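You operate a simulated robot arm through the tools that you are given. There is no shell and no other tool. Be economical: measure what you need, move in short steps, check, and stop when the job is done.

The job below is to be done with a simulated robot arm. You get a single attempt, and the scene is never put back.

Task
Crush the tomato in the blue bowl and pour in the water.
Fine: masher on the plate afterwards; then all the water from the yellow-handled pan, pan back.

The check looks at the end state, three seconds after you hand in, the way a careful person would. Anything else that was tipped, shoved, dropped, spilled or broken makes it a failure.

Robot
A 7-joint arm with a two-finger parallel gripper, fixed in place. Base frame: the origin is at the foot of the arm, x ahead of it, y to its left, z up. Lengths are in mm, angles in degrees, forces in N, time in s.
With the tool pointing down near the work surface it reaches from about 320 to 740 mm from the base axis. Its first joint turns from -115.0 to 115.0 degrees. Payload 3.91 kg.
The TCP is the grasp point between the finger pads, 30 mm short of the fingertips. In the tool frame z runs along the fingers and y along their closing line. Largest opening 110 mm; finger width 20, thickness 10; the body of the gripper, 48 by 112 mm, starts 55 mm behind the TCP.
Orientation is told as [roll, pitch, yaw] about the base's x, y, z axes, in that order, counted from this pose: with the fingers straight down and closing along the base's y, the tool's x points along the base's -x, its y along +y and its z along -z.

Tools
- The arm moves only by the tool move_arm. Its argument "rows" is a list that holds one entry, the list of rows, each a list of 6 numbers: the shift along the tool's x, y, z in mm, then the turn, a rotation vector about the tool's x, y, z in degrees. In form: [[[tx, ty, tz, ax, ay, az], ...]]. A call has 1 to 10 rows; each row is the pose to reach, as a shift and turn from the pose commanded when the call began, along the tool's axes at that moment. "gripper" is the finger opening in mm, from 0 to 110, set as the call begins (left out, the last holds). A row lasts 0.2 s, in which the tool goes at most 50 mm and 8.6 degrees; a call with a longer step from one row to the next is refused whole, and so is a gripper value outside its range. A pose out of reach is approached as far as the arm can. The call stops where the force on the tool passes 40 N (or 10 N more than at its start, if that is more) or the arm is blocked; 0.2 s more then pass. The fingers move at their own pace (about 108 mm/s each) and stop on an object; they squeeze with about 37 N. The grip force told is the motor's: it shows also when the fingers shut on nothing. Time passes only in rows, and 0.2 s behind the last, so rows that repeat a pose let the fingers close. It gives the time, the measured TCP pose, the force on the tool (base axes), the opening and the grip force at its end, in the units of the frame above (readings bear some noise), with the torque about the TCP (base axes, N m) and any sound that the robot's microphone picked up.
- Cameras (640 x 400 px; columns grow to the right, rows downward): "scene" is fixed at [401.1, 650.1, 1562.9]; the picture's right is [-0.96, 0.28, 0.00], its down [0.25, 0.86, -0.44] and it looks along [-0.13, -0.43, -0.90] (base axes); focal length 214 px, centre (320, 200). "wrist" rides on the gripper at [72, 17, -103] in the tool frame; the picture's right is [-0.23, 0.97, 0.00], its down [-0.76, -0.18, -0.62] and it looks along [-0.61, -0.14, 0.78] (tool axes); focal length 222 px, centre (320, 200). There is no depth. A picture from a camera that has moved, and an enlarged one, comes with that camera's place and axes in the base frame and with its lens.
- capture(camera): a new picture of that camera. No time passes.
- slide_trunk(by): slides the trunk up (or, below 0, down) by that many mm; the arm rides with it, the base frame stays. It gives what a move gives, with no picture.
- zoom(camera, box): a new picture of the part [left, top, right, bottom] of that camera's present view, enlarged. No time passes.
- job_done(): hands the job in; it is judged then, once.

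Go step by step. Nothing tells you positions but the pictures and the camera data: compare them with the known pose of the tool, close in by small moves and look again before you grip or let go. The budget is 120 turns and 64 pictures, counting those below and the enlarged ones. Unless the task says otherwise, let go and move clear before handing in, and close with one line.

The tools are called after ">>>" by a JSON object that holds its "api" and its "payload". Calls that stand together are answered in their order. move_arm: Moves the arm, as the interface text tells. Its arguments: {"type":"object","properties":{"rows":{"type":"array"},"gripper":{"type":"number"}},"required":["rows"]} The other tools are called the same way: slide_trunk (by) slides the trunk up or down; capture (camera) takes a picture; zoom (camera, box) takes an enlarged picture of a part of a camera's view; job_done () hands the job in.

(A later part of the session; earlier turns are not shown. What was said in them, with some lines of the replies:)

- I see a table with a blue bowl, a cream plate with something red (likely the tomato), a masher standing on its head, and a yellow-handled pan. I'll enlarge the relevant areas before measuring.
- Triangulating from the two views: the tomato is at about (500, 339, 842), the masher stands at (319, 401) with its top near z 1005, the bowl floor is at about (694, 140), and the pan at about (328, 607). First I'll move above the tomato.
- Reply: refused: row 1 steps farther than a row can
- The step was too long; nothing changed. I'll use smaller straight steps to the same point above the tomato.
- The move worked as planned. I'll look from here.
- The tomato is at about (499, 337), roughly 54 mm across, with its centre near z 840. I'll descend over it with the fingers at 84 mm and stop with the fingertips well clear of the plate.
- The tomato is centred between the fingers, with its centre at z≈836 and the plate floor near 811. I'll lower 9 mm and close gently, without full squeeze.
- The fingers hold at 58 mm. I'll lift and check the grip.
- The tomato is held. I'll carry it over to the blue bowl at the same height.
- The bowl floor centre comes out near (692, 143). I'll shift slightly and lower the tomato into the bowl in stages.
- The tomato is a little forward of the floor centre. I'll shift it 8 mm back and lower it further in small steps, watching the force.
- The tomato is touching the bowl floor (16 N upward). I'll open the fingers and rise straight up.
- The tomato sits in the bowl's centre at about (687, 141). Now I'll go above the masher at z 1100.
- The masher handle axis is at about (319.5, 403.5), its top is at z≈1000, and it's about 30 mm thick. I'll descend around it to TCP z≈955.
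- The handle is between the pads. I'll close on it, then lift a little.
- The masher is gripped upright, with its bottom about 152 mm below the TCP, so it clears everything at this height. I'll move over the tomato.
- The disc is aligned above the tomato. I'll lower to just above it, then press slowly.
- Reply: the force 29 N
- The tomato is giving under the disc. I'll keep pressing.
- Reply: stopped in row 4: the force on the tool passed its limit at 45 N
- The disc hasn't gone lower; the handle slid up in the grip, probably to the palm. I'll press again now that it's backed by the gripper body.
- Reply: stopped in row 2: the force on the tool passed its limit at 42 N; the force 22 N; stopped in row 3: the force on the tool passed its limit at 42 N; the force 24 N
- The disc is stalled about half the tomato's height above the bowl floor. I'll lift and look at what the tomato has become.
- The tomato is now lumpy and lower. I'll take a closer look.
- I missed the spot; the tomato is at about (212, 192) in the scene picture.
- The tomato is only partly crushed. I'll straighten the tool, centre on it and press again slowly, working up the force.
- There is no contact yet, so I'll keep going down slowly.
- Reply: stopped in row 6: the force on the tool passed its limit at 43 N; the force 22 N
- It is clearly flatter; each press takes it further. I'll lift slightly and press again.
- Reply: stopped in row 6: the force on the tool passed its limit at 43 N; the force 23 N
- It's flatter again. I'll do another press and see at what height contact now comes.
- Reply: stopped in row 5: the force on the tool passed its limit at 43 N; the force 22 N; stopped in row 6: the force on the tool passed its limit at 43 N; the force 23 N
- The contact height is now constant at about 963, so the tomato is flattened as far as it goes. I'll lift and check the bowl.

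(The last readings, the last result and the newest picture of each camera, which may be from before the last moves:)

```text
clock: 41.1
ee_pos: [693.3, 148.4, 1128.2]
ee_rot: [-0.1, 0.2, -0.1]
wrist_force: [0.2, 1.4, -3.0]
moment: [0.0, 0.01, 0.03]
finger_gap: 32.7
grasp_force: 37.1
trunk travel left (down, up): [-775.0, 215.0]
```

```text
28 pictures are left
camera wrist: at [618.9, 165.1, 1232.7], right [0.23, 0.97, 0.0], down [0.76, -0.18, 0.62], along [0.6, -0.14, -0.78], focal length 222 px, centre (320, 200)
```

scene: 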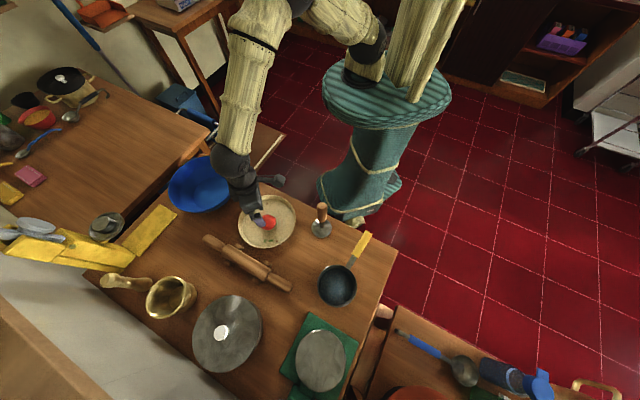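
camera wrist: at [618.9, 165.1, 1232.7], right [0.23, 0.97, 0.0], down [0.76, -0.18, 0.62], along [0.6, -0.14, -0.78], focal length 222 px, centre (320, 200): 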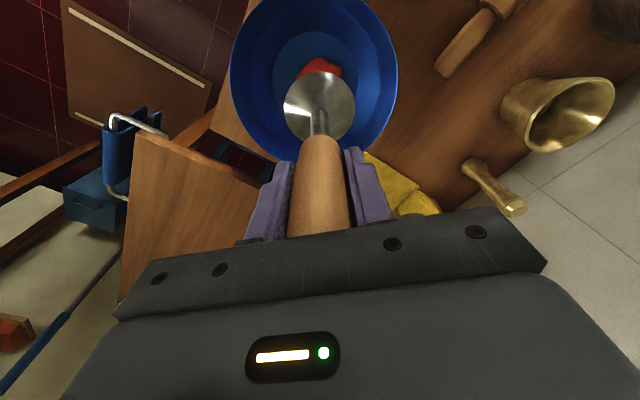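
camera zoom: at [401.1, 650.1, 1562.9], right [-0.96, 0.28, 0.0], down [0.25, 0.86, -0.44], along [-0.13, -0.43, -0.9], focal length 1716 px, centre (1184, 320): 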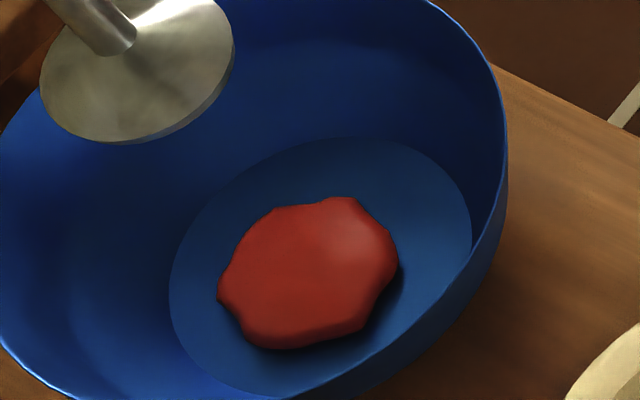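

The tomato is a flat pulp in the bowl. Next, the masher goes over the plate centre at about (500, 328).

>>> {"api": "move_arm", "payload": {"rows": [[[33, 30, 0, 0, 0, 0], [66, 60, 0, 0, 0, 0], [99, 90, 0, 0, 0, 0], [132, 120, 0, 0, 0, 0], [165, 150, 0, 0, 0, 0], [193, 180, 0, 0, 0, 0], [193, 180, 40, 0, 0, 0], [193, 180, 80, 0, 0, 0], [193, 180, 120, 0, 0, 0], [193, 180, 120, 0, 0, 0]]]}}

>>> {"api": "zoom", "payload": {"camera": "scene", "box": [212, 160, 340, 240]}}

>>> {"api": "capture", "payload": {"camera": "wrist"}}

```text
clock: 43.3
ee_pos: [500.9, 327.4, 1008.5]
ee_rot: [-0.1, 0.1, 0.0]
wrist_force: [-0.2, 1.1, -3.3]
moment: [0.0, -0.01, -0.01]
finger_gap: 32.9
grasp_force: 37.0
trunk travel left (down, up): [-775.0, 215.0]
```

```text
5.00 times, centred on (276, 200) of scene
camera zoom: at [401.1, 650.1, 1562.9], right [-0.96, 0.28, 0.0], down [0.25, 0.86, -0.44], along [-0.13, -0.43, -0.9], focal length 1072 px, centre (540, 200)
```

zoom: 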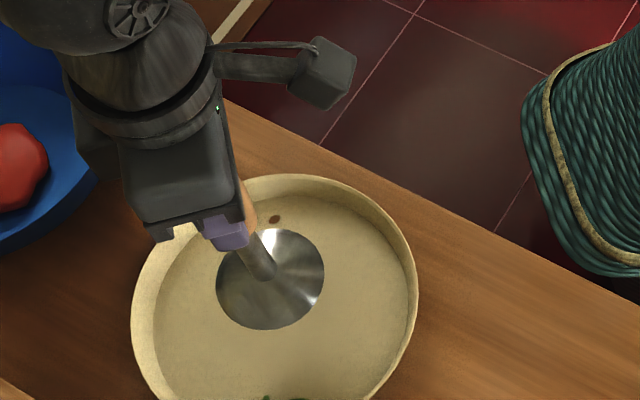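

```text
26 pictures are left
camera wrist: at [427.7, 344.2, 1113.0], right [0.23, 0.97, 0.0], down [0.76, -0.18, 0.62], along [0.61, -0.14, -0.78], focal length 222 px, centre (320, 200)
```

wrist: 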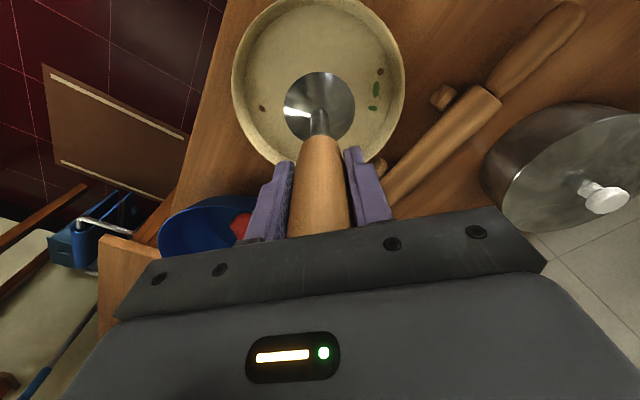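

The disc is over the middle of the plate. I'll lower until it gently touches.

>>> {"api": "move_arm", "payload": {"rows": [[[0, 0, 20, 0, 0, 0], [0, 0, 34, 0, 0, 0], [0, 0, 38, 0, 0, 0], [0, 0, 38, 0, 0, 0]]]}}

>>> {"api": "move_arm", "payload": {"rows": [[[0, 0, 2, 0, 0, 0], [0, 0, 4, 0, 0, 0], [0, 0, 6, 0, 0, 0], [0, 0, 7, 0, 0, 0]]]}}

```text
clock: 44.3
ee_pos: [501.3, 326.8, 970.0]
ee_rot: [0.0, 0.1, -0.1]
wrist_force: [0.2, -0.6, -2.3]
moment: [-0.01, 0.02, 0.01]
finger_gap: 33.1
grasp_force: 37.3
trunk travel left (down, up): [-775.0, 215.0]
```

```text
clock: 45.3
ee_pos: [499.8, 326.2, 963.9]
ee_rot: [-0.1, 0.1, 0.1]
wrist_force: [0.8, -0.8, -3.0]
moment: [0.04, 0.01, 0.02]
finger_gap: 32.5
grasp_force: 37.4
trunk travel left (down, up): [-775.0, 215.0]
```

No contact yet; I'll continue in small steps.

>>> {"api": "move_arm", "payload": {"rows": [[[0, 0, 1, 0, 0, 0], [0, 0, 2, 0, 0, 0], [0, 0, 3, 0, 0, 0], [0, 0, 4, 0, 0, 0]]]}}

>>> {"api": "move_arm", "payload": {"rows": [[[0, 0, 1, 0, 0, 0], [0, 0, 2, 0, 0, 0], [0, 0, 3, 0, 0, 0]]]}}

```text
clock: 46.3
ee_pos: [500.7, 326.2, 960.4]
ee_rot: [-0.1, 0.2, 0.1]
wrist_force: [0.7, -0.4, -3.1]
moment: [0.0, -0.02, -0.04]
finger_gap: 32.5
grasp_force: 37.2
trunk travel left (down, up): [-775.0, 215.0]
```

```text
clock: 47.1
ee_pos: [500.6, 325.6, 956.2]
ee_rot: [-0.1, 0.2, 0.1]
wrist_force: [-0.1, 0.3, -1.7]
moment: [0.04, 0.01, -0.02]
finger_gap: 32.8
grasp_force: 37.1
trunk travel left (down, up): [-775.0, 215.0]
```

>>> {"api": "move_arm", "payload": {"rows": [[[0, 0, 1, 0, 0, 0], [0, 0, 2, 0, 0, 0], [0, 0, 3, 0, 0, 0]]]}}

>>> {"api": "zoom", "payload": {"camera": "scene", "box": [212, 170, 340, 250]}}

```text
clock: 47.9
ee_pos: [499.8, 326.6, 953.6]
ee_rot: [-0.1, 0.1, 0.0]
wrist_force: [-0.3, -0.6, -3.0]
moment: [0.02, 0.01, -0.02]
finger_gap: 32.6
grasp_force: 36.8
trunk travel left (down, up): [-775.0, 215.0]
```

```text
5.00 times, centred on (276, 210) of scene
camera zoom: at [401.1, 650.1, 1562.9], right [-0.96, 0.28, 0.0], down [0.25, 0.86, -0.44], along [-0.13, -0.43, -0.9], focal length 1072 px, centre (540, 150)
```

zoom: 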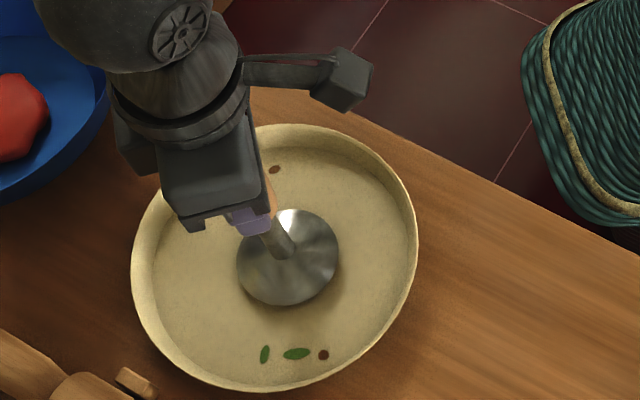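

The disc still floats a little above the plate, so the handle did slide in the grip earlier. I'll continue down slowly.

>>> {"api": "move_arm", "payload": {"rows": [[[0, 0, 1, 0, 0, 0], [0, 0, 2, 0, 0, 0], [0, 0, 3, 0, 0, 0], [0, 0, 4, 0, 0, 0]]]}}

>>> {"api": "move_arm", "payload": {"rows": [[[0, 0, 1, 0, 0, 0], [0, 0, 2, 0, 0, 0], [0, 0, 3, 0, 0, 0]]]}}

>>> {"api": "move_arm", "payload": {"rows": [[[0, 0, 1, 0, 0, 0], [0, 0, 2, 0, 0, 0], [0, 0, 2, 0, 0, 0]]]}}

```text
clock: 48.9
ee_pos: [500.7, 326.7, 948.9]
ee_rot: [-0.2, 0.1, 0.0]
wrist_force: [-1.2, -0.6, -3.1]
moment: [0.0, -0.01, -0.04]
finger_gap: 32.3
grasp_force: 37.0
trunk travel left (down, up): [-775.0, 215.0]
```

```text
clock: 49.7
ee_pos: [500.8, 326.5, 949.2]
ee_rot: [-0.1, -0.1, 0.0]
wrist_force: [-1.8, 0.4, 15.6]
moment: [0.04, -0.41, 0.0]
finger_gap: 32.5
grasp_force: 36.6
trunk travel left (down, up): [-775.0, 215.0]
```

```text
clock: 50.5
ee_pos: [498.7, 325.9, 949.4]
ee_rot: [0.2, -0.2, 0.0]
wrist_force: [0.0, 2.0, 35.2]
moment: [0.05, -1.09, 0.11]
finger_gap: 32.9
grasp_force: 37.1
trunk travel left (down, up): [-775.0, 215.0]
```

The disc is firmly on the plate. I'll relieve the pressure, open, and rise.

>>> {"api": "move_arm", "payload": {"rows": [[[0, 0, -3, 0, 0, 0], [0, 0, -5, 0, 0, 0], [0, 0, -5, 0, 0, 0]]]}}

>>> {"api": "move_arm", "payload": {"rows": [[[0, 0, 0, 0, 0, 0], [0, 0, 0, 0, 0, 0], [0, 0, 0, 0, 0, 0], [0, 0, 0, 0, 0, 0]]], "gripper": 70}}

>>> {"api": "move_arm", "payload": {"rows": [[[0, 0, -15, 0, 0, 0], [0, 0, -50, 0, 0, 0], [0, 0, -95, 0, 0, 0], [0, 0, -140, 0, 0, 0], [0, 0, -180, 0, 0, 0]]]}}

>>> {"api": "zoom", "payload": {"camera": "scene", "box": [212, 170, 340, 250]}}

```text
clock: 51.3
ee_pos: [499.8, 324.9, 949.7]
ee_rot: [-0.2, 0.4, 0.0]
wrist_force: [2.3, 1.5, 4.8]
moment: [0.37, -0.42, 0.08]
finger_gap: 32.5
grasp_force: 37.2
trunk travel left (down, up): [-775.0, 215.0]
```

```text
clock: 52.3
ee_pos: [500.1, 325.6, 951.4]
ee_rot: [0.0, 0.1, -0.1]
wrist_force: [-0.3, 0.2, 0.4]
moment: [0.01, 0.03, -0.01]
finger_gap: 69.9
grasp_force: 0.1
trunk travel left (down, up): [-775.0, 215.0]
```

```text
clock: 53.5
ee_pos: [498.2, 328.6, 1132.5]
ee_rot: [-0.1, 0.1, 0.0]
wrist_force: [-0.3, 0.2, -0.4]
moment: [0.02, 0.02, -0.02]
finger_gap: 69.9
grasp_force: 0.1
trunk travel left (down, up): [-775.0, 215.0]
```

```text
5.00 times, centred on (276, 210) of scene
camera zoom: at [401.1, 650.1, 1562.9], right [-0.96, 0.28, 0.0], down [0.25, 0.86, -0.44], along [-0.13, -0.43, -0.9], focal length 1072 px, centre (540, 150)
```

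zoom: 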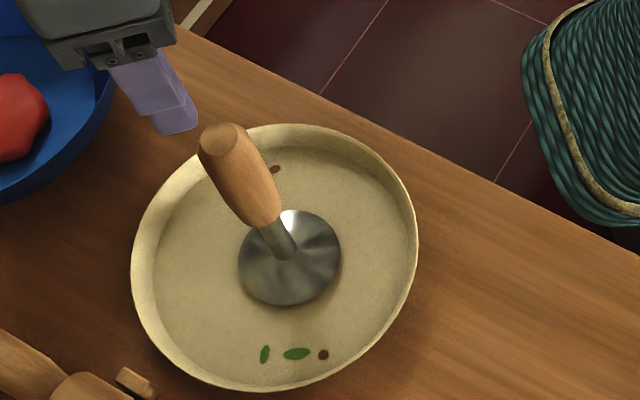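

The masher stands on the plate. Before picking up the pan, I'll check empty-handed that the arm can make the pouring tilt beside the bowl, with the grip at about (538, 120) and the tool rolled to the right.

>>> {"api": "move_arm", "payload": {"rows": [[[-8, -42, 0, 0, 0, -4], [-16, -84, 0, 0, 0, -8], [-24, -126, 0, 0, 0, -12], [-32, -168, 0, 0, 0, -16], [-40, -208, 0, 0, 0, -20], [-40, -208, 45, 0, 0, -20], [-40, -208, 90, 0, 0, -20], [-40, -208, 115, 0, 0, -20], [-40, -208, 115, 0, 0, -20]]]}}

>>> {"api": "move_arm", "payload": {"rows": [[[0, 0, 0, -8, 0, 0], [0, 0, 0, -16, 0, 0], [0, 0, 0, -24, 0, 0], [0, 0, 0, -32, 0, 0], [0, 0, 0, -40, 0, 0], [0, 0, 0, -48, 0, 0], [0, 0, 0, -56, 0, 0], [0, 0, 0, -56, 0, 0]]]}}

>>> {"api": "move_arm", "payload": {"rows": [[[0, 0, 0, -8, 0, 0], [0, 0, 0, -16, 0, 0], [0, 0, 0, -24, 0, 0], [0, 0, 0, -32, 0, 0], [0, 0, 0, -40, 0, 0], [0, 0, 0, -48, 0, 0], [0, 0, 0, -56, 0, 0], [0, 0, 0, -56, 0, 0]]]}}

>>> {"api": "capture", "payload": {"camera": "scene"}}

```text
clock: 55.5
ee_pos: [541.1, 118.0, 1016.3]
ee_rot: [-0.1, 0.1, 20.0]
wrist_force: [-0.2, 0.0, 0.5]
moment: [0.01, 0.0, -0.02]
finger_gap: 69.9
grasp_force: 0.1
trunk travel left (down, up): [-775.0, 215.0]
```

```text
clock: 57.3
ee_pos: [540.0, 118.0, 1016.2]
ee_rot: [56.0, 0.1, 20.0]
wrist_force: [-0.4, -0.3, -0.1]
moment: [0.01, -0.02, 0.0]
finger_gap: 70.2
grasp_force: 0.1
trunk travel left (down, up): [-775.0, 215.0]
```

```text
clock: 59.1
ee_pos: [539.4, 118.8, 1015.6]
ee_rot: [112.2, 0.2, 20.0]
wrist_force: [-1.0, 0.3, 0.4]
moment: [0.01, 0.01, -0.03]
finger_gap: 70.1
grasp_force: 0.1
trunk travel left (down, up): [-775.0, 215.0]
```

```text
23 pictures are left
```

scene: 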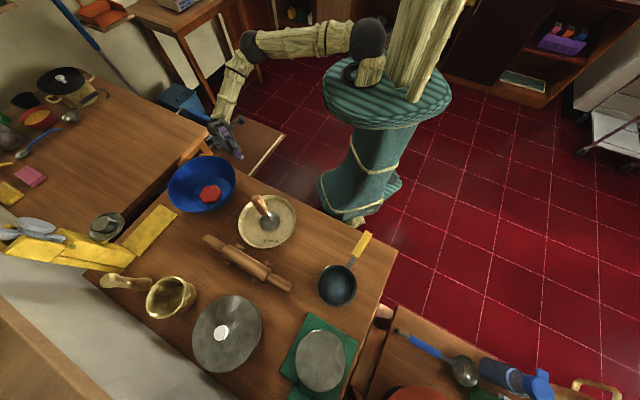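

The tilt to 112° is well within reach. I'll check up to 128°, then return upright.

>>> {"api": "move_arm", "payload": {"rows": [[[0, 0, 0, -8, 0, 0], [0, 0, 0, -16, 0, 0], [0, 0, 0, -16, 0, 0]]]}}

>>> {"api": "move_arm", "payload": {"rows": [[[0, 0, 0, 8, 0, 0], [0, 0, 0, 16, 0, 0], [0, 0, 0, 24, 0, 0], [0, 0, 0, 32, 0, 0], [0, 0, 0, 40, 0, 0], [0, 0, 0, 48, 0, 0], [0, 0, 0, 56, 0, 0], [0, 0, 0, 64, 0, 0], [0, 0, 0, 64, 0, 0]]]}}

>>> {"api": "move_arm", "payload": {"rows": [[[0, 0, 0, 8, 0, 0], [0, 0, 0, 16, 0, 0], [0, 0, 0, 24, 0, 0], [0, 0, 0, 32, 0, 0], [0, 0, 0, 40, 0, 0], [0, 0, 0, 48, 0, 0], [0, 0, 0, 56, 0, 0], [0, 0, 0, 64, 0, 0], [0, 0, 0, 64, 0, 0]]]}}

```text
clock: 59.9
ee_pos: [540.1, 117.6, 1015.4]
ee_rot: [128.0, 0.1, 20.1]
wrist_force: [0.4, -0.9, 0.0]
moment: [0.0, 0.01, 0.01]
finger_gap: 69.9
grasp_force: 0.1
trunk travel left (down, up): [-775.0, 215.0]
```

```text
clock: 61.9
ee_pos: [541.4, 117.1, 1015.2]
ee_rot: [63.8, 0.2, 20.0]
wrist_force: [-0.6, -0.2, -0.3]
moment: [0.01, -0.01, 0.01]
finger_gap: 70.0
grasp_force: 0.1
trunk travel left (down, up): [-775.0, 215.0]
```

```text
clock: 63.9
ee_pos: [541.3, 118.4, 1014.1]
ee_rot: [-0.1, 0.1, 20.0]
wrist_force: [-0.5, 0.5, 1.1]
moment: [0.03, -0.03, -0.02]
finger_gap: 69.9
grasp_force: 0.1
trunk travel left (down, up): [-775.0, 215.0]
```

All good. Now I'll rise and travel to above the pan's handle, turning to yaw 40°.

>>> {"api": "move_arm", "payload": {"rows": [[[0, 0, -45, 0, 0, 0], [0, 0, -86, 0, 0, 0], [16, 43, -86, 0, 0, -2], [32, 86, -86, 0, 0, -4], [48, 129, -86, 0, 0, -6], [64, 172, -86, 0, 0, -8], [79, 216, -86, 0, 0, -10], [95, 260, -86, 0, 0, -12], [111, 303, -86, 0, 0, -14], [127, 346, -86, 0, 0, -16]]]}}

>>> {"api": "move_arm", "payload": {"rows": [[[0, 0, 0, 0, 0, 0]]]}}

```text
clock: 66.1
ee_pos: [300.9, 401.3, 1103.8]
ee_rot: [-0.2, 0.2, 36.1]
wrist_force: [-0.9, -0.4, 0.4]
moment: [-0.01, 0.0, 0.0]
finger_gap: 70.0
grasp_force: 0.1
trunk travel left (down, up): [-775.0, 215.0]
```

```text
clock: 66.5
ee_pos: [301.5, 402.5, 1102.7]
ee_rot: [0.0, 0.3, 36.0]
wrist_force: [0.0, 0.4, -0.5]
moment: [0.02, 0.0, 0.0]
finger_gap: 70.0
grasp_force: 0.1
trunk travel left (down, up): [-775.0, 215.0]
```

I'm close; I'll finish the approach to above the handle and look.

>>> {"api": "move_arm", "payload": {"rows": [[[4, 45, 0, 0, 0, -1], [9, 90, 0, 0, 0, -3], [13, 133, 0, 0, 0, -4], [13, 133, 45, 0, 0, -4], [13, 133, 80, 0, 0, -4], [13, 133, 80, 0, 0, -4]]]}}

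>>> {"api": "capture", "payload": {"camera": "wrist"}}

>>> {"api": "zoom", "payload": {"camera": "scene", "box": [290, 210, 410, 310]}}

```text
clock: 67.9
ee_pos: [214.0, 500.0, 1021.5]
ee_rot: [0.0, 0.1, 40.0]
wrist_force: [-0.4, -0.5, -0.3]
moment: [-0.01, -0.02, -0.01]
finger_gap: 70.1
grasp_force: 0.1
trunk travel left (down, up): [-775.0, 215.0]
```

```text
22 pictures are left
camera wrist: at [146.3, 466.5, 1127.2], right [-0.45, 0.89, 0.0], down [0.7, 0.35, 0.62], along [0.55, 0.28, -0.78], focal length 222 px, centre (320, 200)
```

wrist: 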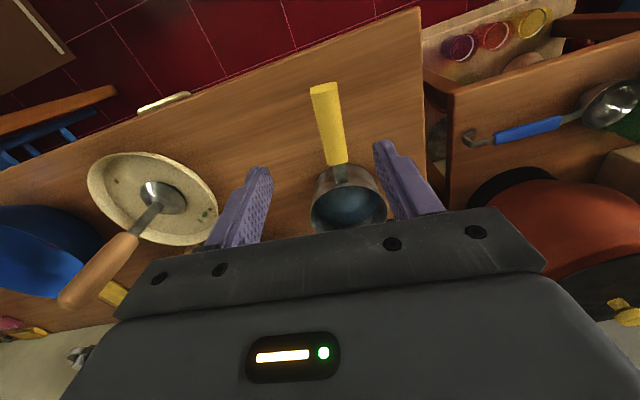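

```text
4.00 times, centred on (350, 260) of scene
camera zoom: at [401.1, 650.1, 1562.9], right [-0.96, 0.28, 0.0], down [0.25, 0.86, -0.44], along [-0.13, -0.43, -0.9], focal length 858 px, centre (200, -40)
```

zoom: 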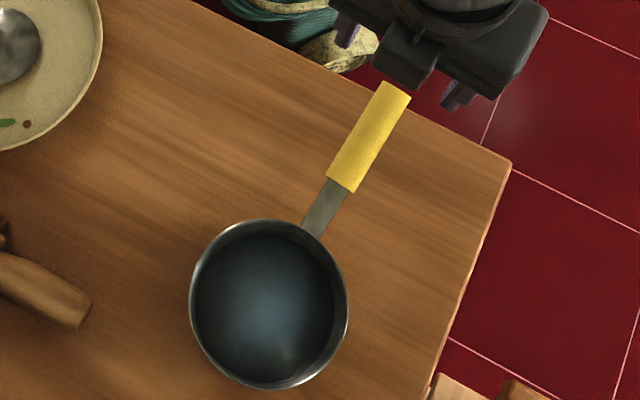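

The yellow handle runs from about (186, 489, 898) to (253, 546, 889), so yaw 40° matches it. I'll go over its front part near (240, 534) and come down to just above it.

>>> {"api": "move_arm", "payload": {"rows": [[[-21, 5, 20, 0, 0, 0], [-42, 9, 45, 0, 0, 0], [-42, 9, 76, 0, 0, 0], [-42, 9, 76, 0, 0, 0]]]}}

>>> {"api": "capture", "payload": {"camera": "wrist"}}

>>> {"api": "zoom", "payload": {"camera": "scene", "box": [300, 210, 400, 272]}}

```text
clock: 68.9
ee_pos: [239.7, 532.4, 946.1]
ee_rot: [0.1, 0.1, 40.1]
wrist_force: [-0.2, -0.2, 0.2]
moment: [0.01, 0.01, 0.02]
finger_gap: 70.0
grasp_force: 0.0
trunk travel left (down, up): [-775.0, 215.0]
```

```text
20 pictures are left
camera wrist: at [172.6, 500.8, 1050.4], right [-0.45, 0.89, 0.0], down [0.7, 0.35, 0.62], along [0.55, 0.28, -0.78], focal length 222 px, centre (320, 200)
```

wrist: 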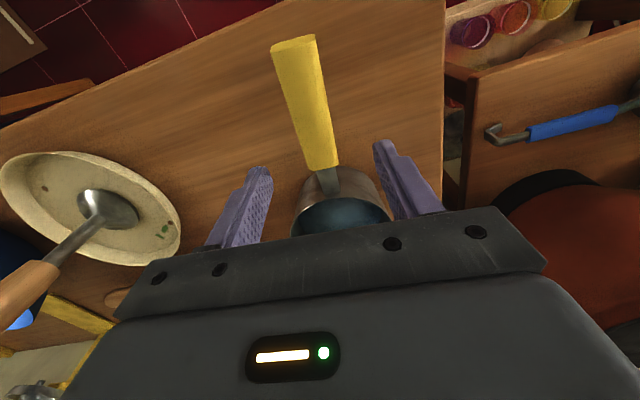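

```text
6.40 times, centred on (350, 241) of scene
camera zoom: at [401.1, 650.1, 1562.9], right [-0.96, 0.28, 0.0], down [0.25, 0.86, -0.44], along [-0.13, -0.43, -0.9], focal length 1373 px, centre (128, -62)
```

zoom: 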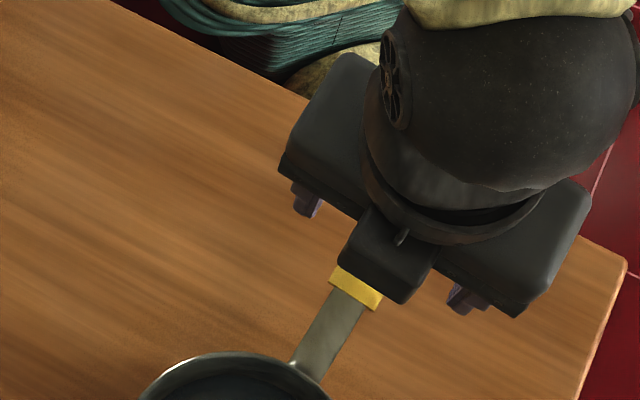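

The handle is centred between the fingers at z≈888. I'll descend so it lies between the pads, then close.

>>> {"api": "move_arm", "payload": {"rows": [[[0, 1, 30, 0, 0, 0], [0, 1, 60, 0, 0, 0], [0, 1, 74, 0, 0, 0], [0, 1, 74, 0, 0, 0]]]}}

>>> {"api": "move_arm", "payload": {"rows": [[[0, 0, 0, 0, 0, 0], [0, 0, 0, 0, 0, 0], [0, 0, 0, 0, 0, 0], [0, 0, 0, 0, 0, 0]]], "gripper": 8}}

>>> {"api": "move_arm", "payload": {"rows": [[[0, 0, -2, 0, 0, 0], [0, 0, -4, 0, 0, 0], [0, 0, -6, 0, 0, 0], [0, 0, -6, 0, 0, 0]]]}}

>>> {"api": "capture", "payload": {"camera": "wrist"}}

```text
clock: 69.9
ee_pos: [238.7, 534.5, 869.8]
ee_rot: [-0.1, 0.2, 40.0]
wrist_force: [0.2, 0.3, 0.1]
moment: [-0.03, 0.02, 0.01]
finger_gap: 70.0
grasp_force: 0.0
trunk travel left (down, up): [-775.0, 215.0]
```

```text
clock: 70.9
ee_pos: [239.5, 533.4, 870.5]
ee_rot: [-0.1, 0.2, 40.0]
wrist_force: [2.3, -1.6, 0.6]
moment: [-0.04, -0.24, -0.25]
finger_gap: 25.8
grasp_force: 36.9
trunk travel left (down, up): [-775.0, 215.0]
```

```text
clock: 71.9
ee_pos: [238.6, 535.2, 876.3]
ee_rot: [0.0, 0.2, 40.0]
wrist_force: [0.0, -0.5, -6.8]
moment: [-0.3, 0.38, -0.06]
finger_gap: 25.7
grasp_force: 36.9
trunk travel left (down, up): [-775.0, 215.0]
```

```text
18 pictures are left
camera wrist: at [172.3, 501.6, 981.3], right [-0.45, 0.89, 0.0], down [0.7, 0.35, 0.62], along [0.55, 0.28, -0.78], focal length 222 px, centre (320, 200)
```

wrist: 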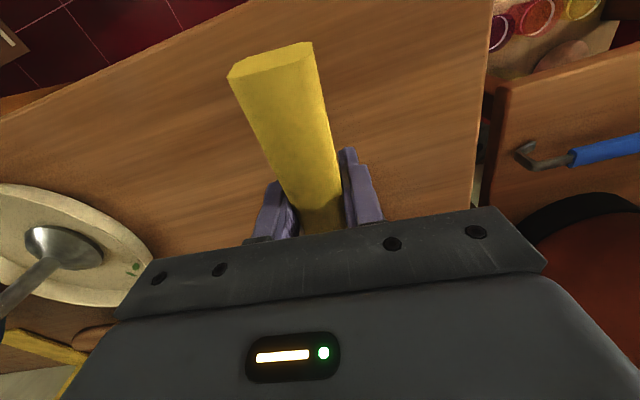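

The pan's weight is coming on (about 7 N). I'll lift another 10 mm and check that it stays level.

>>> {"api": "move_arm", "payload": {"rows": [[[0, 0, -3, 0, 0, 0], [0, 0, -6, 0, 0, 0], [0, 0, -10, 0, 0, 0], [0, 0, -10, 0, 0, 0]]]}}

>>> {"api": "zoom", "payload": {"camera": "scene", "box": [290, 222, 410, 297]}}

```text
clock: 72.9
ee_pos: [239.3, 534.6, 886.8]
ee_rot: [0.0, 0.2, 40.1]
wrist_force: [-0.3, -0.2, -5.7]
moment: [-0.31, 0.37, 0.02]
finger_gap: 25.9
grasp_force: 37.4
trunk travel left (down, up): [-775.0, 215.0]
```

```text
5.33 times, centred on (350, 260) of scene
camera zoom: at [401.1, 650.1, 1562.9], right [-0.96, 0.28, 0.0], down [0.25, 0.86, -0.44], along [-0.13, -0.43, -0.9], focal length 1144 px, centre (160, -117)
```

zoom: 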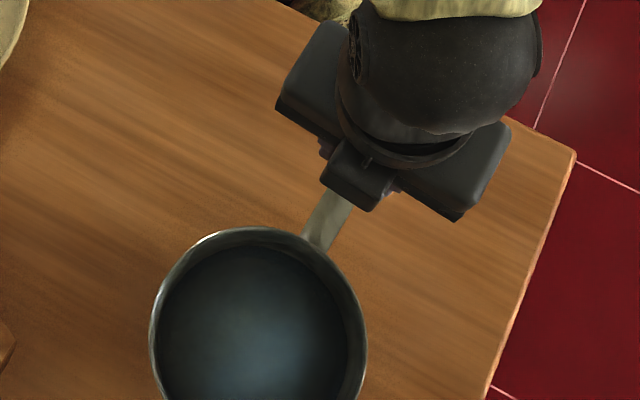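

The pan is lifted, level and steady (≈6.3 N). I'll raise it smoothly to clear the masher.

>>> {"api": "move_arm", "payload": {"rows": [[[0, 0, -8, 0, 0, 0], [0, 0, -24, 0, 0, 0], [0, 0, -48, 0, 0, 0], [0, 0, -76, 0, 0, 0], [0, 0, -106, 0, 0, 0], [0, 0, -136, 0, 0, 0], [0, 0, -166, 0, 0, 0], [0, 0, -196, 0, 0, 0], [0, 0, -220, 0, 0, 0], [0, 0, -235, 0, 0, 0]]]}}

>>> {"api": "capture", "payload": {"camera": "scene"}}

```text
clock: 75.1
ee_pos: [238.7, 535.4, 1123.1]
ee_rot: [0.0, 0.1, 40.0]
wrist_force: [-0.3, 0.1, -6.0]
moment: [-0.3, 0.39, -0.01]
finger_gap: 25.6
grasp_force: 37.2
trunk travel left (down, up): [-775.0, 215.0]
```

```text
16 pictures are left
```

scene: 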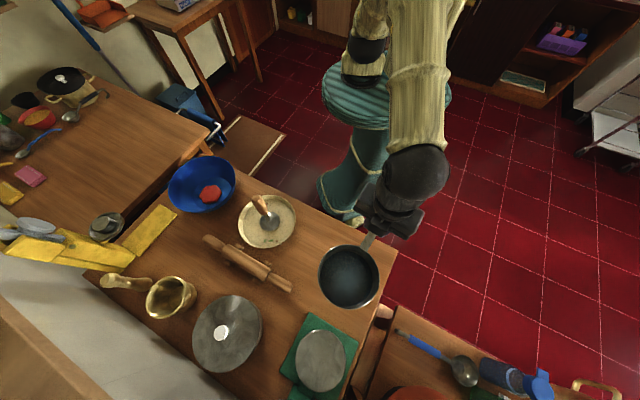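

Now I'll carry the pan smoothly towards the bowl at this height, turning gradually to yaw 20°.

>>> {"api": "move_arm", "payload": {"rows": [[[0, -6, 0, 0, 0, 0.3], [0, -20, 0, 0, 0, 1], [0, -44, 0, 0, 0, 2], [0, -76, 0, 0, 0, 3.2], [1, -110, 0, 0, 0, 4.5], [1, -144, 0, 0, 0, 6], [1, -178, 0, 0, 0, 7.5], [1, -210, 0, 0, 0, 8.8], [2, -232, 0, 0, 0, 9.6], [2, -242, 0, 0, 0, 10]]]}}

```text
clock: 77.3
ee_pos: [395.8, 348.2, 1123.1]
ee_rot: [-0.1, 0.2, 29.9]
wrist_force: [0.2, 0.1, -5.9]
moment: [-0.27, 0.45, -0.01]
finger_gap: 25.5
grasp_force: 36.6
trunk travel left (down, up): [-775.0, 215.0]
```

Steady. I'll continue to the pouring position.

>>> {"api": "move_arm", "payload": {"rows": [[[-1, -7, 0, 0, 0, 0.3], [-4, -22, 0, 0, 0, 1], [-8, -48, 0, 0, 0, 2], [-14, -82, 0, 0, 0, 3.2], [-20, -118, 0, 0, 0, 4.5], [-26, -154, 0, 0, 0, 6], [-32, -190, 0, 0, 0, 7.5], [-38, -226, 0, 0, 0, 8.8], [-42, -252, 0, 0, 0, 9.6], [-43, -263, 0, 0, 0, 10]]]}}

>>> {"api": "move_arm", "payload": {"rows": [[[0, 0, 8, 0, 0, 0], [0, 0, 25, 0, 0, 0], [0, 0, 48, 0, 0, 0], [0, 0, 70, 0, 0, 0], [0, 0, 84, 0, 0, 0], [0, 0, 90, 0, 0, 0], [0, 0, 90, 0, 0, 0]]]}}

>>> {"api": "zoom", "payload": {"camera": "scene", "box": [130, 110, 290, 230]}}

```text
clock: 79.5
ee_pos: [562.4, 141.9, 1121.5]
ee_rot: [0.0, 0.2, 20.0]
wrist_force: [0.4, -1.5, -6.0]
moment: [-0.19, 0.47, 0.01]
finger_gap: 25.7
grasp_force: 37.0
trunk travel left (down, up): [-775.0, 215.0]
```

```text
clock: 81.1
ee_pos: [562.4, 141.0, 1031.0]
ee_rot: [0.1, 0.2, 20.0]
wrist_force: [-0.4, 0.4, -6.1]
moment: [-0.12, 0.48, 0.0]
finger_gap: 25.6
grasp_force: 37.2
trunk travel left (down, up): [-775.0, 215.0]
```

```text
3.33 times, centred on (210, 170) of scene
camera zoom: at [401.1, 650.1, 1562.9], right [-0.96, 0.28, 0.0], down [0.25, 0.86, -0.44], along [-0.13, -0.43, -0.9], focal length 715 px, centre (687, 300)
```

zoom: 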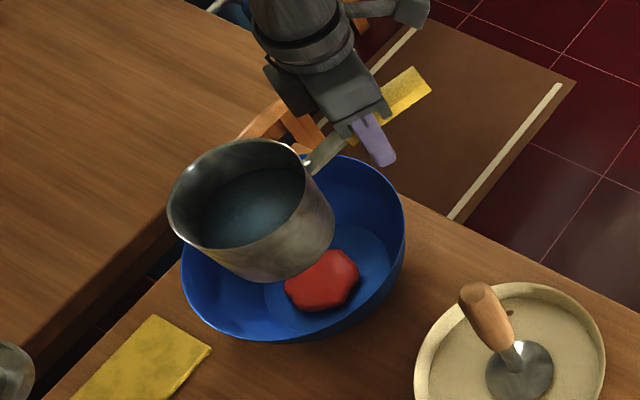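

The pan is just left of the bowl's centre, as intended. I'll begin rolling it slowly to the right.

>>> {"api": "move_arm", "payload": {"rows": [[[0, 0, 0, -2, 0, 0], [0, 0, 0, -6, 0, 0], [0, 0, 0, -11, 0, 0], [0, 0, 0, -16, 0, 0], [0, 0, 0, -21, 0, 0], [0, 0, 0, -25, 0, 0], [0, 0, 0, -29, 0, 0], [0, 0, 0, -33, 0, 0], [0, 0, 0, -36, 0, 0], [0, 0, 0, -38, 0, 0]]]}}

>>> {"api": "zoom", "payload": {"camera": "scene", "box": [130, 110, 290, 230]}}

```text
clock: 83.3
ee_pos: [564.3, 141.3, 1030.4]
ee_rot: [38.0, 0.2, 19.9]
wrist_force: [-0.4, -1.4, -4.2]
moment: [-0.22, 0.4, 0.0]
finger_gap: 25.6
grasp_force: 36.6
trunk travel left (down, up): [-775.0, 215.0]
```

```text
3.33 times, centred on (210, 170) of scene
camera zoom: at [401.1, 650.1, 1562.9], right [-0.96, 0.28, 0.0], down [0.25, 0.86, -0.44], along [-0.13, -0.43, -0.9], focal length 715 px, centre (687, 300)
```

zoom: 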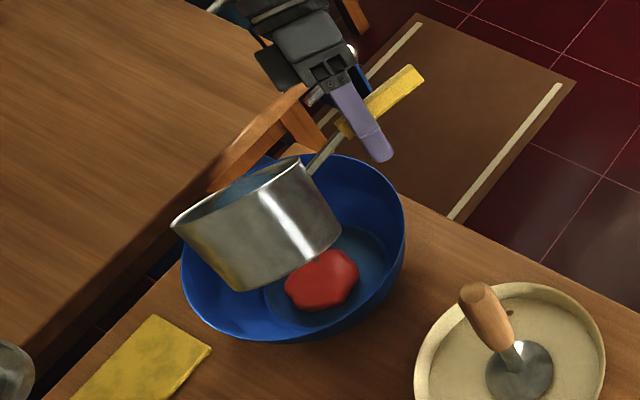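

Pouring seems to be starting (the weight is falling), and the lip is over the bowl. I'll continue slowly.

>>> {"api": "move_arm", "payload": {"rows": [[[0, 0, 0, -3, 0, 0], [0, 0, 0, -6, 0, 0], [0, 0, 0, -9, 0, 0], [0, 0, 0, -12, 0, 0], [0, 0, 0, -15, 0, 0], [0, 0, 0, -18, 0, 0], [0, 0, 0, -21, 0, 0], [0, 0, 0, -24, 0, 0], [0, 0, 0, -27, 0, 0], [0, 0, 0, -30, 0, 0]]]}}

>>> {"api": "zoom", "payload": {"camera": "scene", "box": [130, 110, 290, 230]}}

```text
clock: 85.5
ee_pos: [563.2, 142.7, 1031.9]
ee_rot: [67.9, 0.2, 20.0]
wrist_force: [-0.1, -0.7, -3.6]
moment: [-0.19, 0.25, 0.01]
finger_gap: 25.8
grasp_force: 36.9
trunk travel left (down, up): [-775.0, 215.0]
```

```text
3.33 times, centred on (210, 170) of scene
camera zoom: at [401.1, 650.1, 1562.9], right [-0.96, 0.28, 0.0], down [0.25, 0.86, -0.44], along [-0.13, -0.43, -0.9], focal length 715 px, centre (687, 300)
```

zoom: 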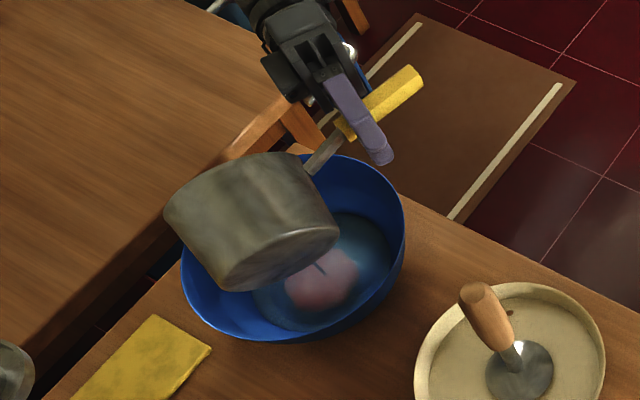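

The water is in the bowl, covering the tomato. I'll tilt further so that the last of it drains.

>>> {"api": "move_arm", "payload": {"rows": [[[0, 0, 0, -4, 0, 0], [0, 0, 0, -8, 0, 0], [0, 0, 0, -12, 0, 0], [0, 0, 0, -16, 0, 0], [0, 0, 0, -20, 0, 0], [0, 0, 0, -24, 0, 0], [0, 0, 0, -28, 0, 0], [0, 0, 0, -32, 0, 0], [0, 0, 0, -36, 0, 0], [0, 0, 0, -40, 0, 0]]]}}

>>> {"api": "move_arm", "payload": {"rows": [[[0, 0, 0, -6, 0, 0], [0, 0, 0, -12, 0, 0], [0, 0, 0, -12, 0, 0], [0, 0, 0, -12, 0, 0], [0, 0, 0, -12, 0, 0], [0, 0, 0, -12, 0, 0], [0, 0, 0, -12, 0, 0], [0, 0, 0, -12, 0, 0], [0, 0, 0, -12, 0, 0], [0, 0, 0, -12, 0, 0]]]}}

>>> {"api": "zoom", "payload": {"camera": "scene", "box": [130, 110, 290, 230]}}

```text
clock: 87.7
ee_pos: [562.4, 140.5, 1030.4]
ee_rot: [108.0, 0.1, 20.0]
wrist_force: [0.1, 0.3, -3.2]
moment: [-0.16, 0.23, 0.0]
finger_gap: 25.7
grasp_force: 36.7
trunk travel left (down, up): [-775.0, 215.0]
```

```text
clock: 89.9
ee_pos: [562.4, 142.5, 1031.2]
ee_rot: [120.0, 0.2, 20.1]
wrist_force: [0.2, 0.5, -3.6]
moment: [-0.19, 0.25, -0.03]
finger_gap: 25.6
grasp_force: 36.7
trunk travel left (down, up): [-775.0, 215.0]
```

```text
3.33 times, centred on (210, 170) of scene
camera zoom: at [401.1, 650.1, 1562.9], right [-0.96, 0.28, 0.0], down [0.25, 0.86, -0.44], along [-0.13, -0.43, -0.9], focal length 715 px, centre (687, 300)
```

zoom: 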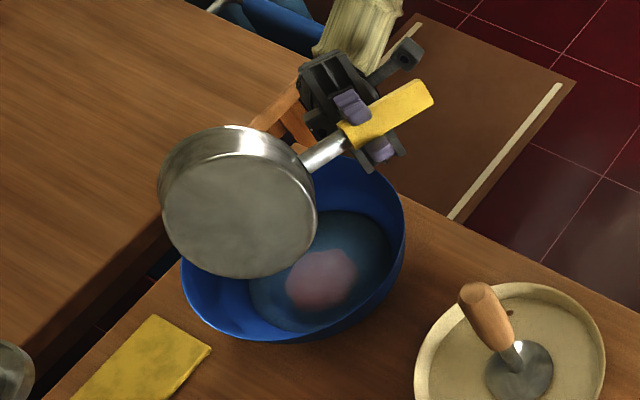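

The pan is upside down past vertical and its weight is steady, so it is empty. I'll roll it back upright.

>>> {"api": "move_arm", "payload": {"rows": [[[0, 0, 0, 4, 0, 0], [0, 0, 0, 11, 0, 0], [0, 0, 0, 18, 0, 0], [0, 0, 0, 25, 0, 0], [0, 0, 0, 32, 0, 0], [0, 0, 0, 39, 0, 0], [0, 0, 0, 46, 0, 0], [0, 0, 0, 52, 0, 0], [0, 0, 0, 57, 0, 0], [0, 0, 0, 60, 0, 0]]]}}

>>> {"api": "move_arm", "payload": {"rows": [[[0, 0, 0, 4, 0, 0], [0, 0, 0, 11, 0, 0], [0, 0, 0, 18, 0, 0], [0, 0, 0, 25, 0, 0], [0, 0, 0, 32, 0, 0], [0, 0, 0, 39, 0, 0], [0, 0, 0, 46, 0, 0], [0, 0, 0, 52, 0, 0], [0, 0, 0, 57, 0, 0], [0, 0, 0, 60, 0, 0]]]}}

>>> {"api": "move_arm", "payload": {"rows": [[[0, 0, -15, 0, 0, 0], [0, 0, -45, 0, 0, 0], [0, 0, -75, 0, 0, 0], [0, 0, -95, 0, 0, 0], [0, 0, -95, 0, 0, 0]]]}}

>>> {"api": "capture", "payload": {"camera": "scene"}}

```text
clock: 92.1
ee_pos: [561.8, 142.2, 1032.1]
ee_rot: [60.0, 0.1, 20.0]
wrist_force: [-0.3, -0.6, -3.8]
moment: [-0.15, 0.23, 0.0]
finger_gap: 25.8
grasp_force: 36.8
trunk travel left (down, up): [-775.0, 215.0]
```

```text
clock: 94.3
ee_pos: [562.4, 142.9, 1032.5]
ee_rot: [-0.2, 0.1, 19.9]
wrist_force: [-0.5, -0.5, -2.9]
moment: [-0.1, 0.24, 0.03]
finger_gap: 25.5
grasp_force: 37.3
trunk travel left (down, up): [-775.0, 215.0]
```

```text
clock: 95.5
ee_pos: [563.3, 142.3, 1127.7]
ee_rot: [0.0, 0.2, 20.0]
wrist_force: [0.1, 0.0, -3.4]
moment: [-0.11, 0.24, 0.03]
finger_gap: 25.8
grasp_force: 37.0
trunk travel left (down, up): [-775.0, 215.0]
```

```text
11 pictures are left
```

scene: 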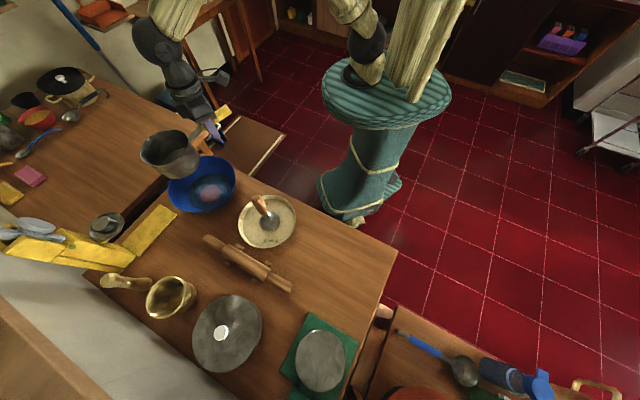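

Empty and upright; nothing is spilled. Now I'll carry the pan back towards its original place.

>>> {"api": "move_arm", "payload": {"rows": [[[8, 22, 0, 0, 0, -1], [20, 57, 0, 0, 0, -2.5], [34, 97, 0, 0, 0, -4], [50, 140, 0, 0, 0, -6], [65, 184, 0, 0, 0, -8], [81, 228, 0, 0, 0, -10], [96, 271, 0, 0, 0, -12], [111, 314, 0, 0, 0, -14], [124, 350, 0, 0, 0, -16], [132, 372, 0, 0, 0, -17]]]}}

```text
clock: 97.7
ee_pos: [310.3, 447.6, 1126.7]
ee_rot: [-0.1, 0.3, 37.1]
wrist_force: [-0.3, -1.1, -3.5]
moment: [-0.17, 0.26, 0.0]
finger_gap: 25.9
grasp_force: 37.0
trunk travel left (down, up): [-775.0, 215.0]
```

I'll complete the approach over the original spot, then lower towards the table.

>>> {"api": "move_arm", "payload": {"rows": [[[2, 35, 0, 0, 0, -1], [3, 75, 0, 0, 0, -2], [5, 112, 0, 0, 0, -3], [5, 112, 0, 0, 0, -3]]]}}

>>> {"api": "move_arm", "payload": {"rows": [[[0, 0, 40, 0, 0, 0], [0, 0, 85, 0, 0, 0], [0, 0, 130, 0, 0, 0], [0, 0, 170, 0, 0, 0], [0, 0, 205, 0, 0, 0], [0, 0, 225, 0, 0, 0], [0, 0, 225, 0, 0, 0]]]}}

>>> {"api": "capture", "payload": {"camera": "scene"}}

```text
clock: 98.7
ee_pos: [242.2, 532.1, 1127.2]
ee_rot: [0.0, 0.2, 39.7]
wrist_force: [0.2, -1.0, -2.7]
moment: [-0.19, 0.24, -0.02]
finger_gap: 25.7
grasp_force: 37.0
trunk travel left (down, up): [-775.0, 215.0]
```

```text
clock: 100.3
ee_pos: [240.9, 531.9, 903.6]
ee_rot: [0.1, 0.2, 39.9]
wrist_force: [0.1, 0.4, -3.5]
moment: [-0.17, 0.19, -0.03]
finger_gap: 25.6
grasp_force: 37.1
trunk travel left (down, up): [-775.0, 215.0]
```

```text
10 pictures are left
```

scene: 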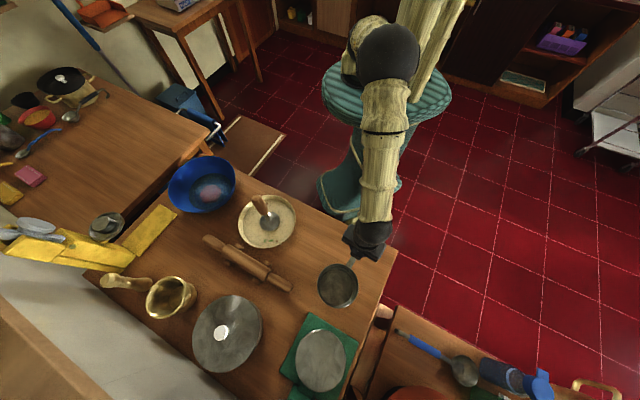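

It is right over its spot. I'll lower slowly to contact.

>>> {"api": "move_arm", "payload": {"rows": [[[0, 2, 10, 0, 0, 0], [0, 3, 20, 0, 0, 0], [0, 3, 27, 0, 0, 0], [0, 3, 30, 0, 0, 0], [0, 3, 30, 0, 0, 0]]]}}

>>> {"api": "move_arm", "payload": {"rows": [[[0, 0, 1, 0, 0, 0], [0, 0, 2, 0, 0, 0], [0, 0, 3, 0, 0, 0]]]}}

```text
clock: 101.5
ee_pos: [238.4, 534.8, 873.8]
ee_rot: [0.1, 0.1, 39.9]
wrist_force: [1.1, -0.3, 3.0]
moment: [0.59, -0.62, -0.05]
finger_gap: 25.7
grasp_force: 37.1
trunk travel left (down, up): [-775.0, 215.0]
```

```text
clock: 102.3
ee_pos: [237.2, 535.2, 870.2]
ee_rot: [0.1, 0.0, 40.0]
wrist_force: [-0.6, -1.5, 13.9]
moment: [0.68, -0.79, -0.06]
finger_gap: 25.9
grasp_force: 37.0
trunk travel left (down, up): [-775.0, 215.0]
```

The pan is on the table. I'll release and rise clear.

>>> {"api": "move_arm", "payload": {"rows": [[[0, 0, 0, 0, 0, 0], [0, 0, 0, 0, 0, 0], [0, 0, 0, 0, 0, 0]]], "gripper": 60}}

>>> {"api": "move_arm", "payload": {"rows": [[[0, 0, -20, 0, 0, 0], [0, 0, -60, 0, 0, 0], [0, 0, -105, 0, 0, 0], [0, 0, -150, 0, 0, 0], [0, 0, -195, 0, 0, 0], [0, 0, -235, 0, 0, 0], [40, 0, -250, 0, 0, 0], [80, 0, -260, 0, 0, 0]]]}}

>>> {"api": "capture", "payload": {"camera": "scene"}}

>>> {"api": "zoom", "payload": {"camera": "scene", "box": [150, 140, 310, 240]}}

>>> {"api": "zoom", "payload": {"camera": "scene", "box": [260, 190, 420, 320]}}

```text
clock: 103.1
ee_pos: [238.2, 535.4, 869.5]
ee_rot: [0.0, 0.1, 40.0]
wrist_force: [-0.2, -0.5, -1.3]
moment: [0.0, 0.01, 0.02]
finger_gap: 60.0
grasp_force: 0.0
trunk travel left (down, up): [-775.0, 215.0]
```

```text
clock: 104.9
ee_pos: [175.9, 483.3, 1128.4]
ee_rot: [0.0, 0.1, 40.0]
wrist_force: [0.5, -0.2, -0.3]
moment: [-0.02, 0.01, 0.0]
finger_gap: 59.9
grasp_force: 0.0
trunk travel left (down, up): [-775.0, 215.0]
```

```text
9 pictures are left
```

scene: 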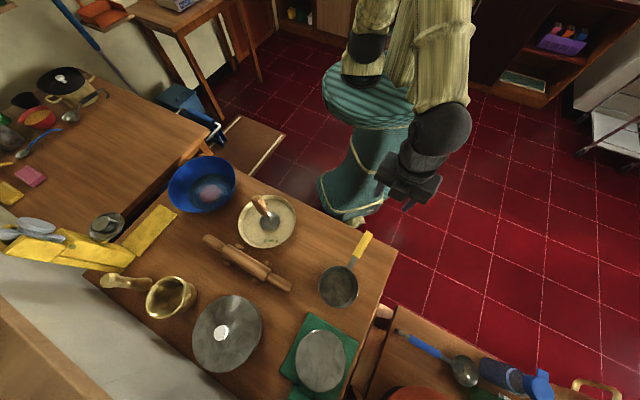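

```text
4.00 times, centred on (230, 190) of scene
camera zoom: at [401.1, 650.1, 1562.9], right [-0.96, 0.28, 0.0], down [0.25, 0.86, -0.44], along [-0.13, -0.43, -0.9], focal length 858 px, centre (680, 240)
```

zoom: 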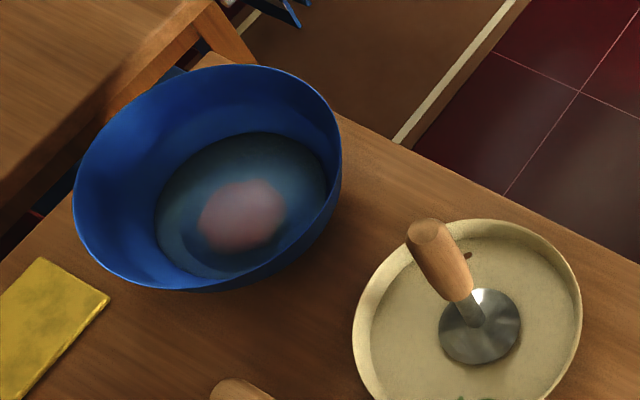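

```text
3.08 times, centred on (340, 255) of scene
camera zoom: at [401.1, 650.1, 1562.9], right [-0.96, 0.28, 0.0], down [0.25, 0.86, -0.44], along [-0.13, -0.43, -0.9], focal length 660 px, centre (258, 31)
```

zoom: 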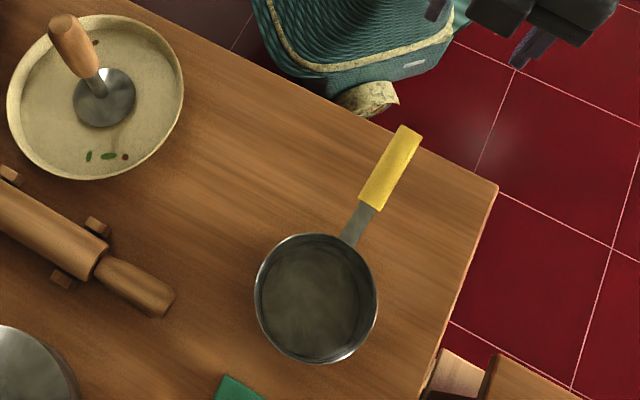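

The tomato is crushed and under water in the bowl, the masher stands on the plate, and the empty pan is back within a few millimetres of its place. Nothing else has moved and the arm is clear, so I'm handing in.

>>> {"api": "job_done", "payload": {}}

```text
The job is handed in.
```

Done: I crushed the tomato in the blue bowl, left the masher standing on the plate, poured in all the water with no spill visible, and put the pan back within about 5 mm of where it stood.
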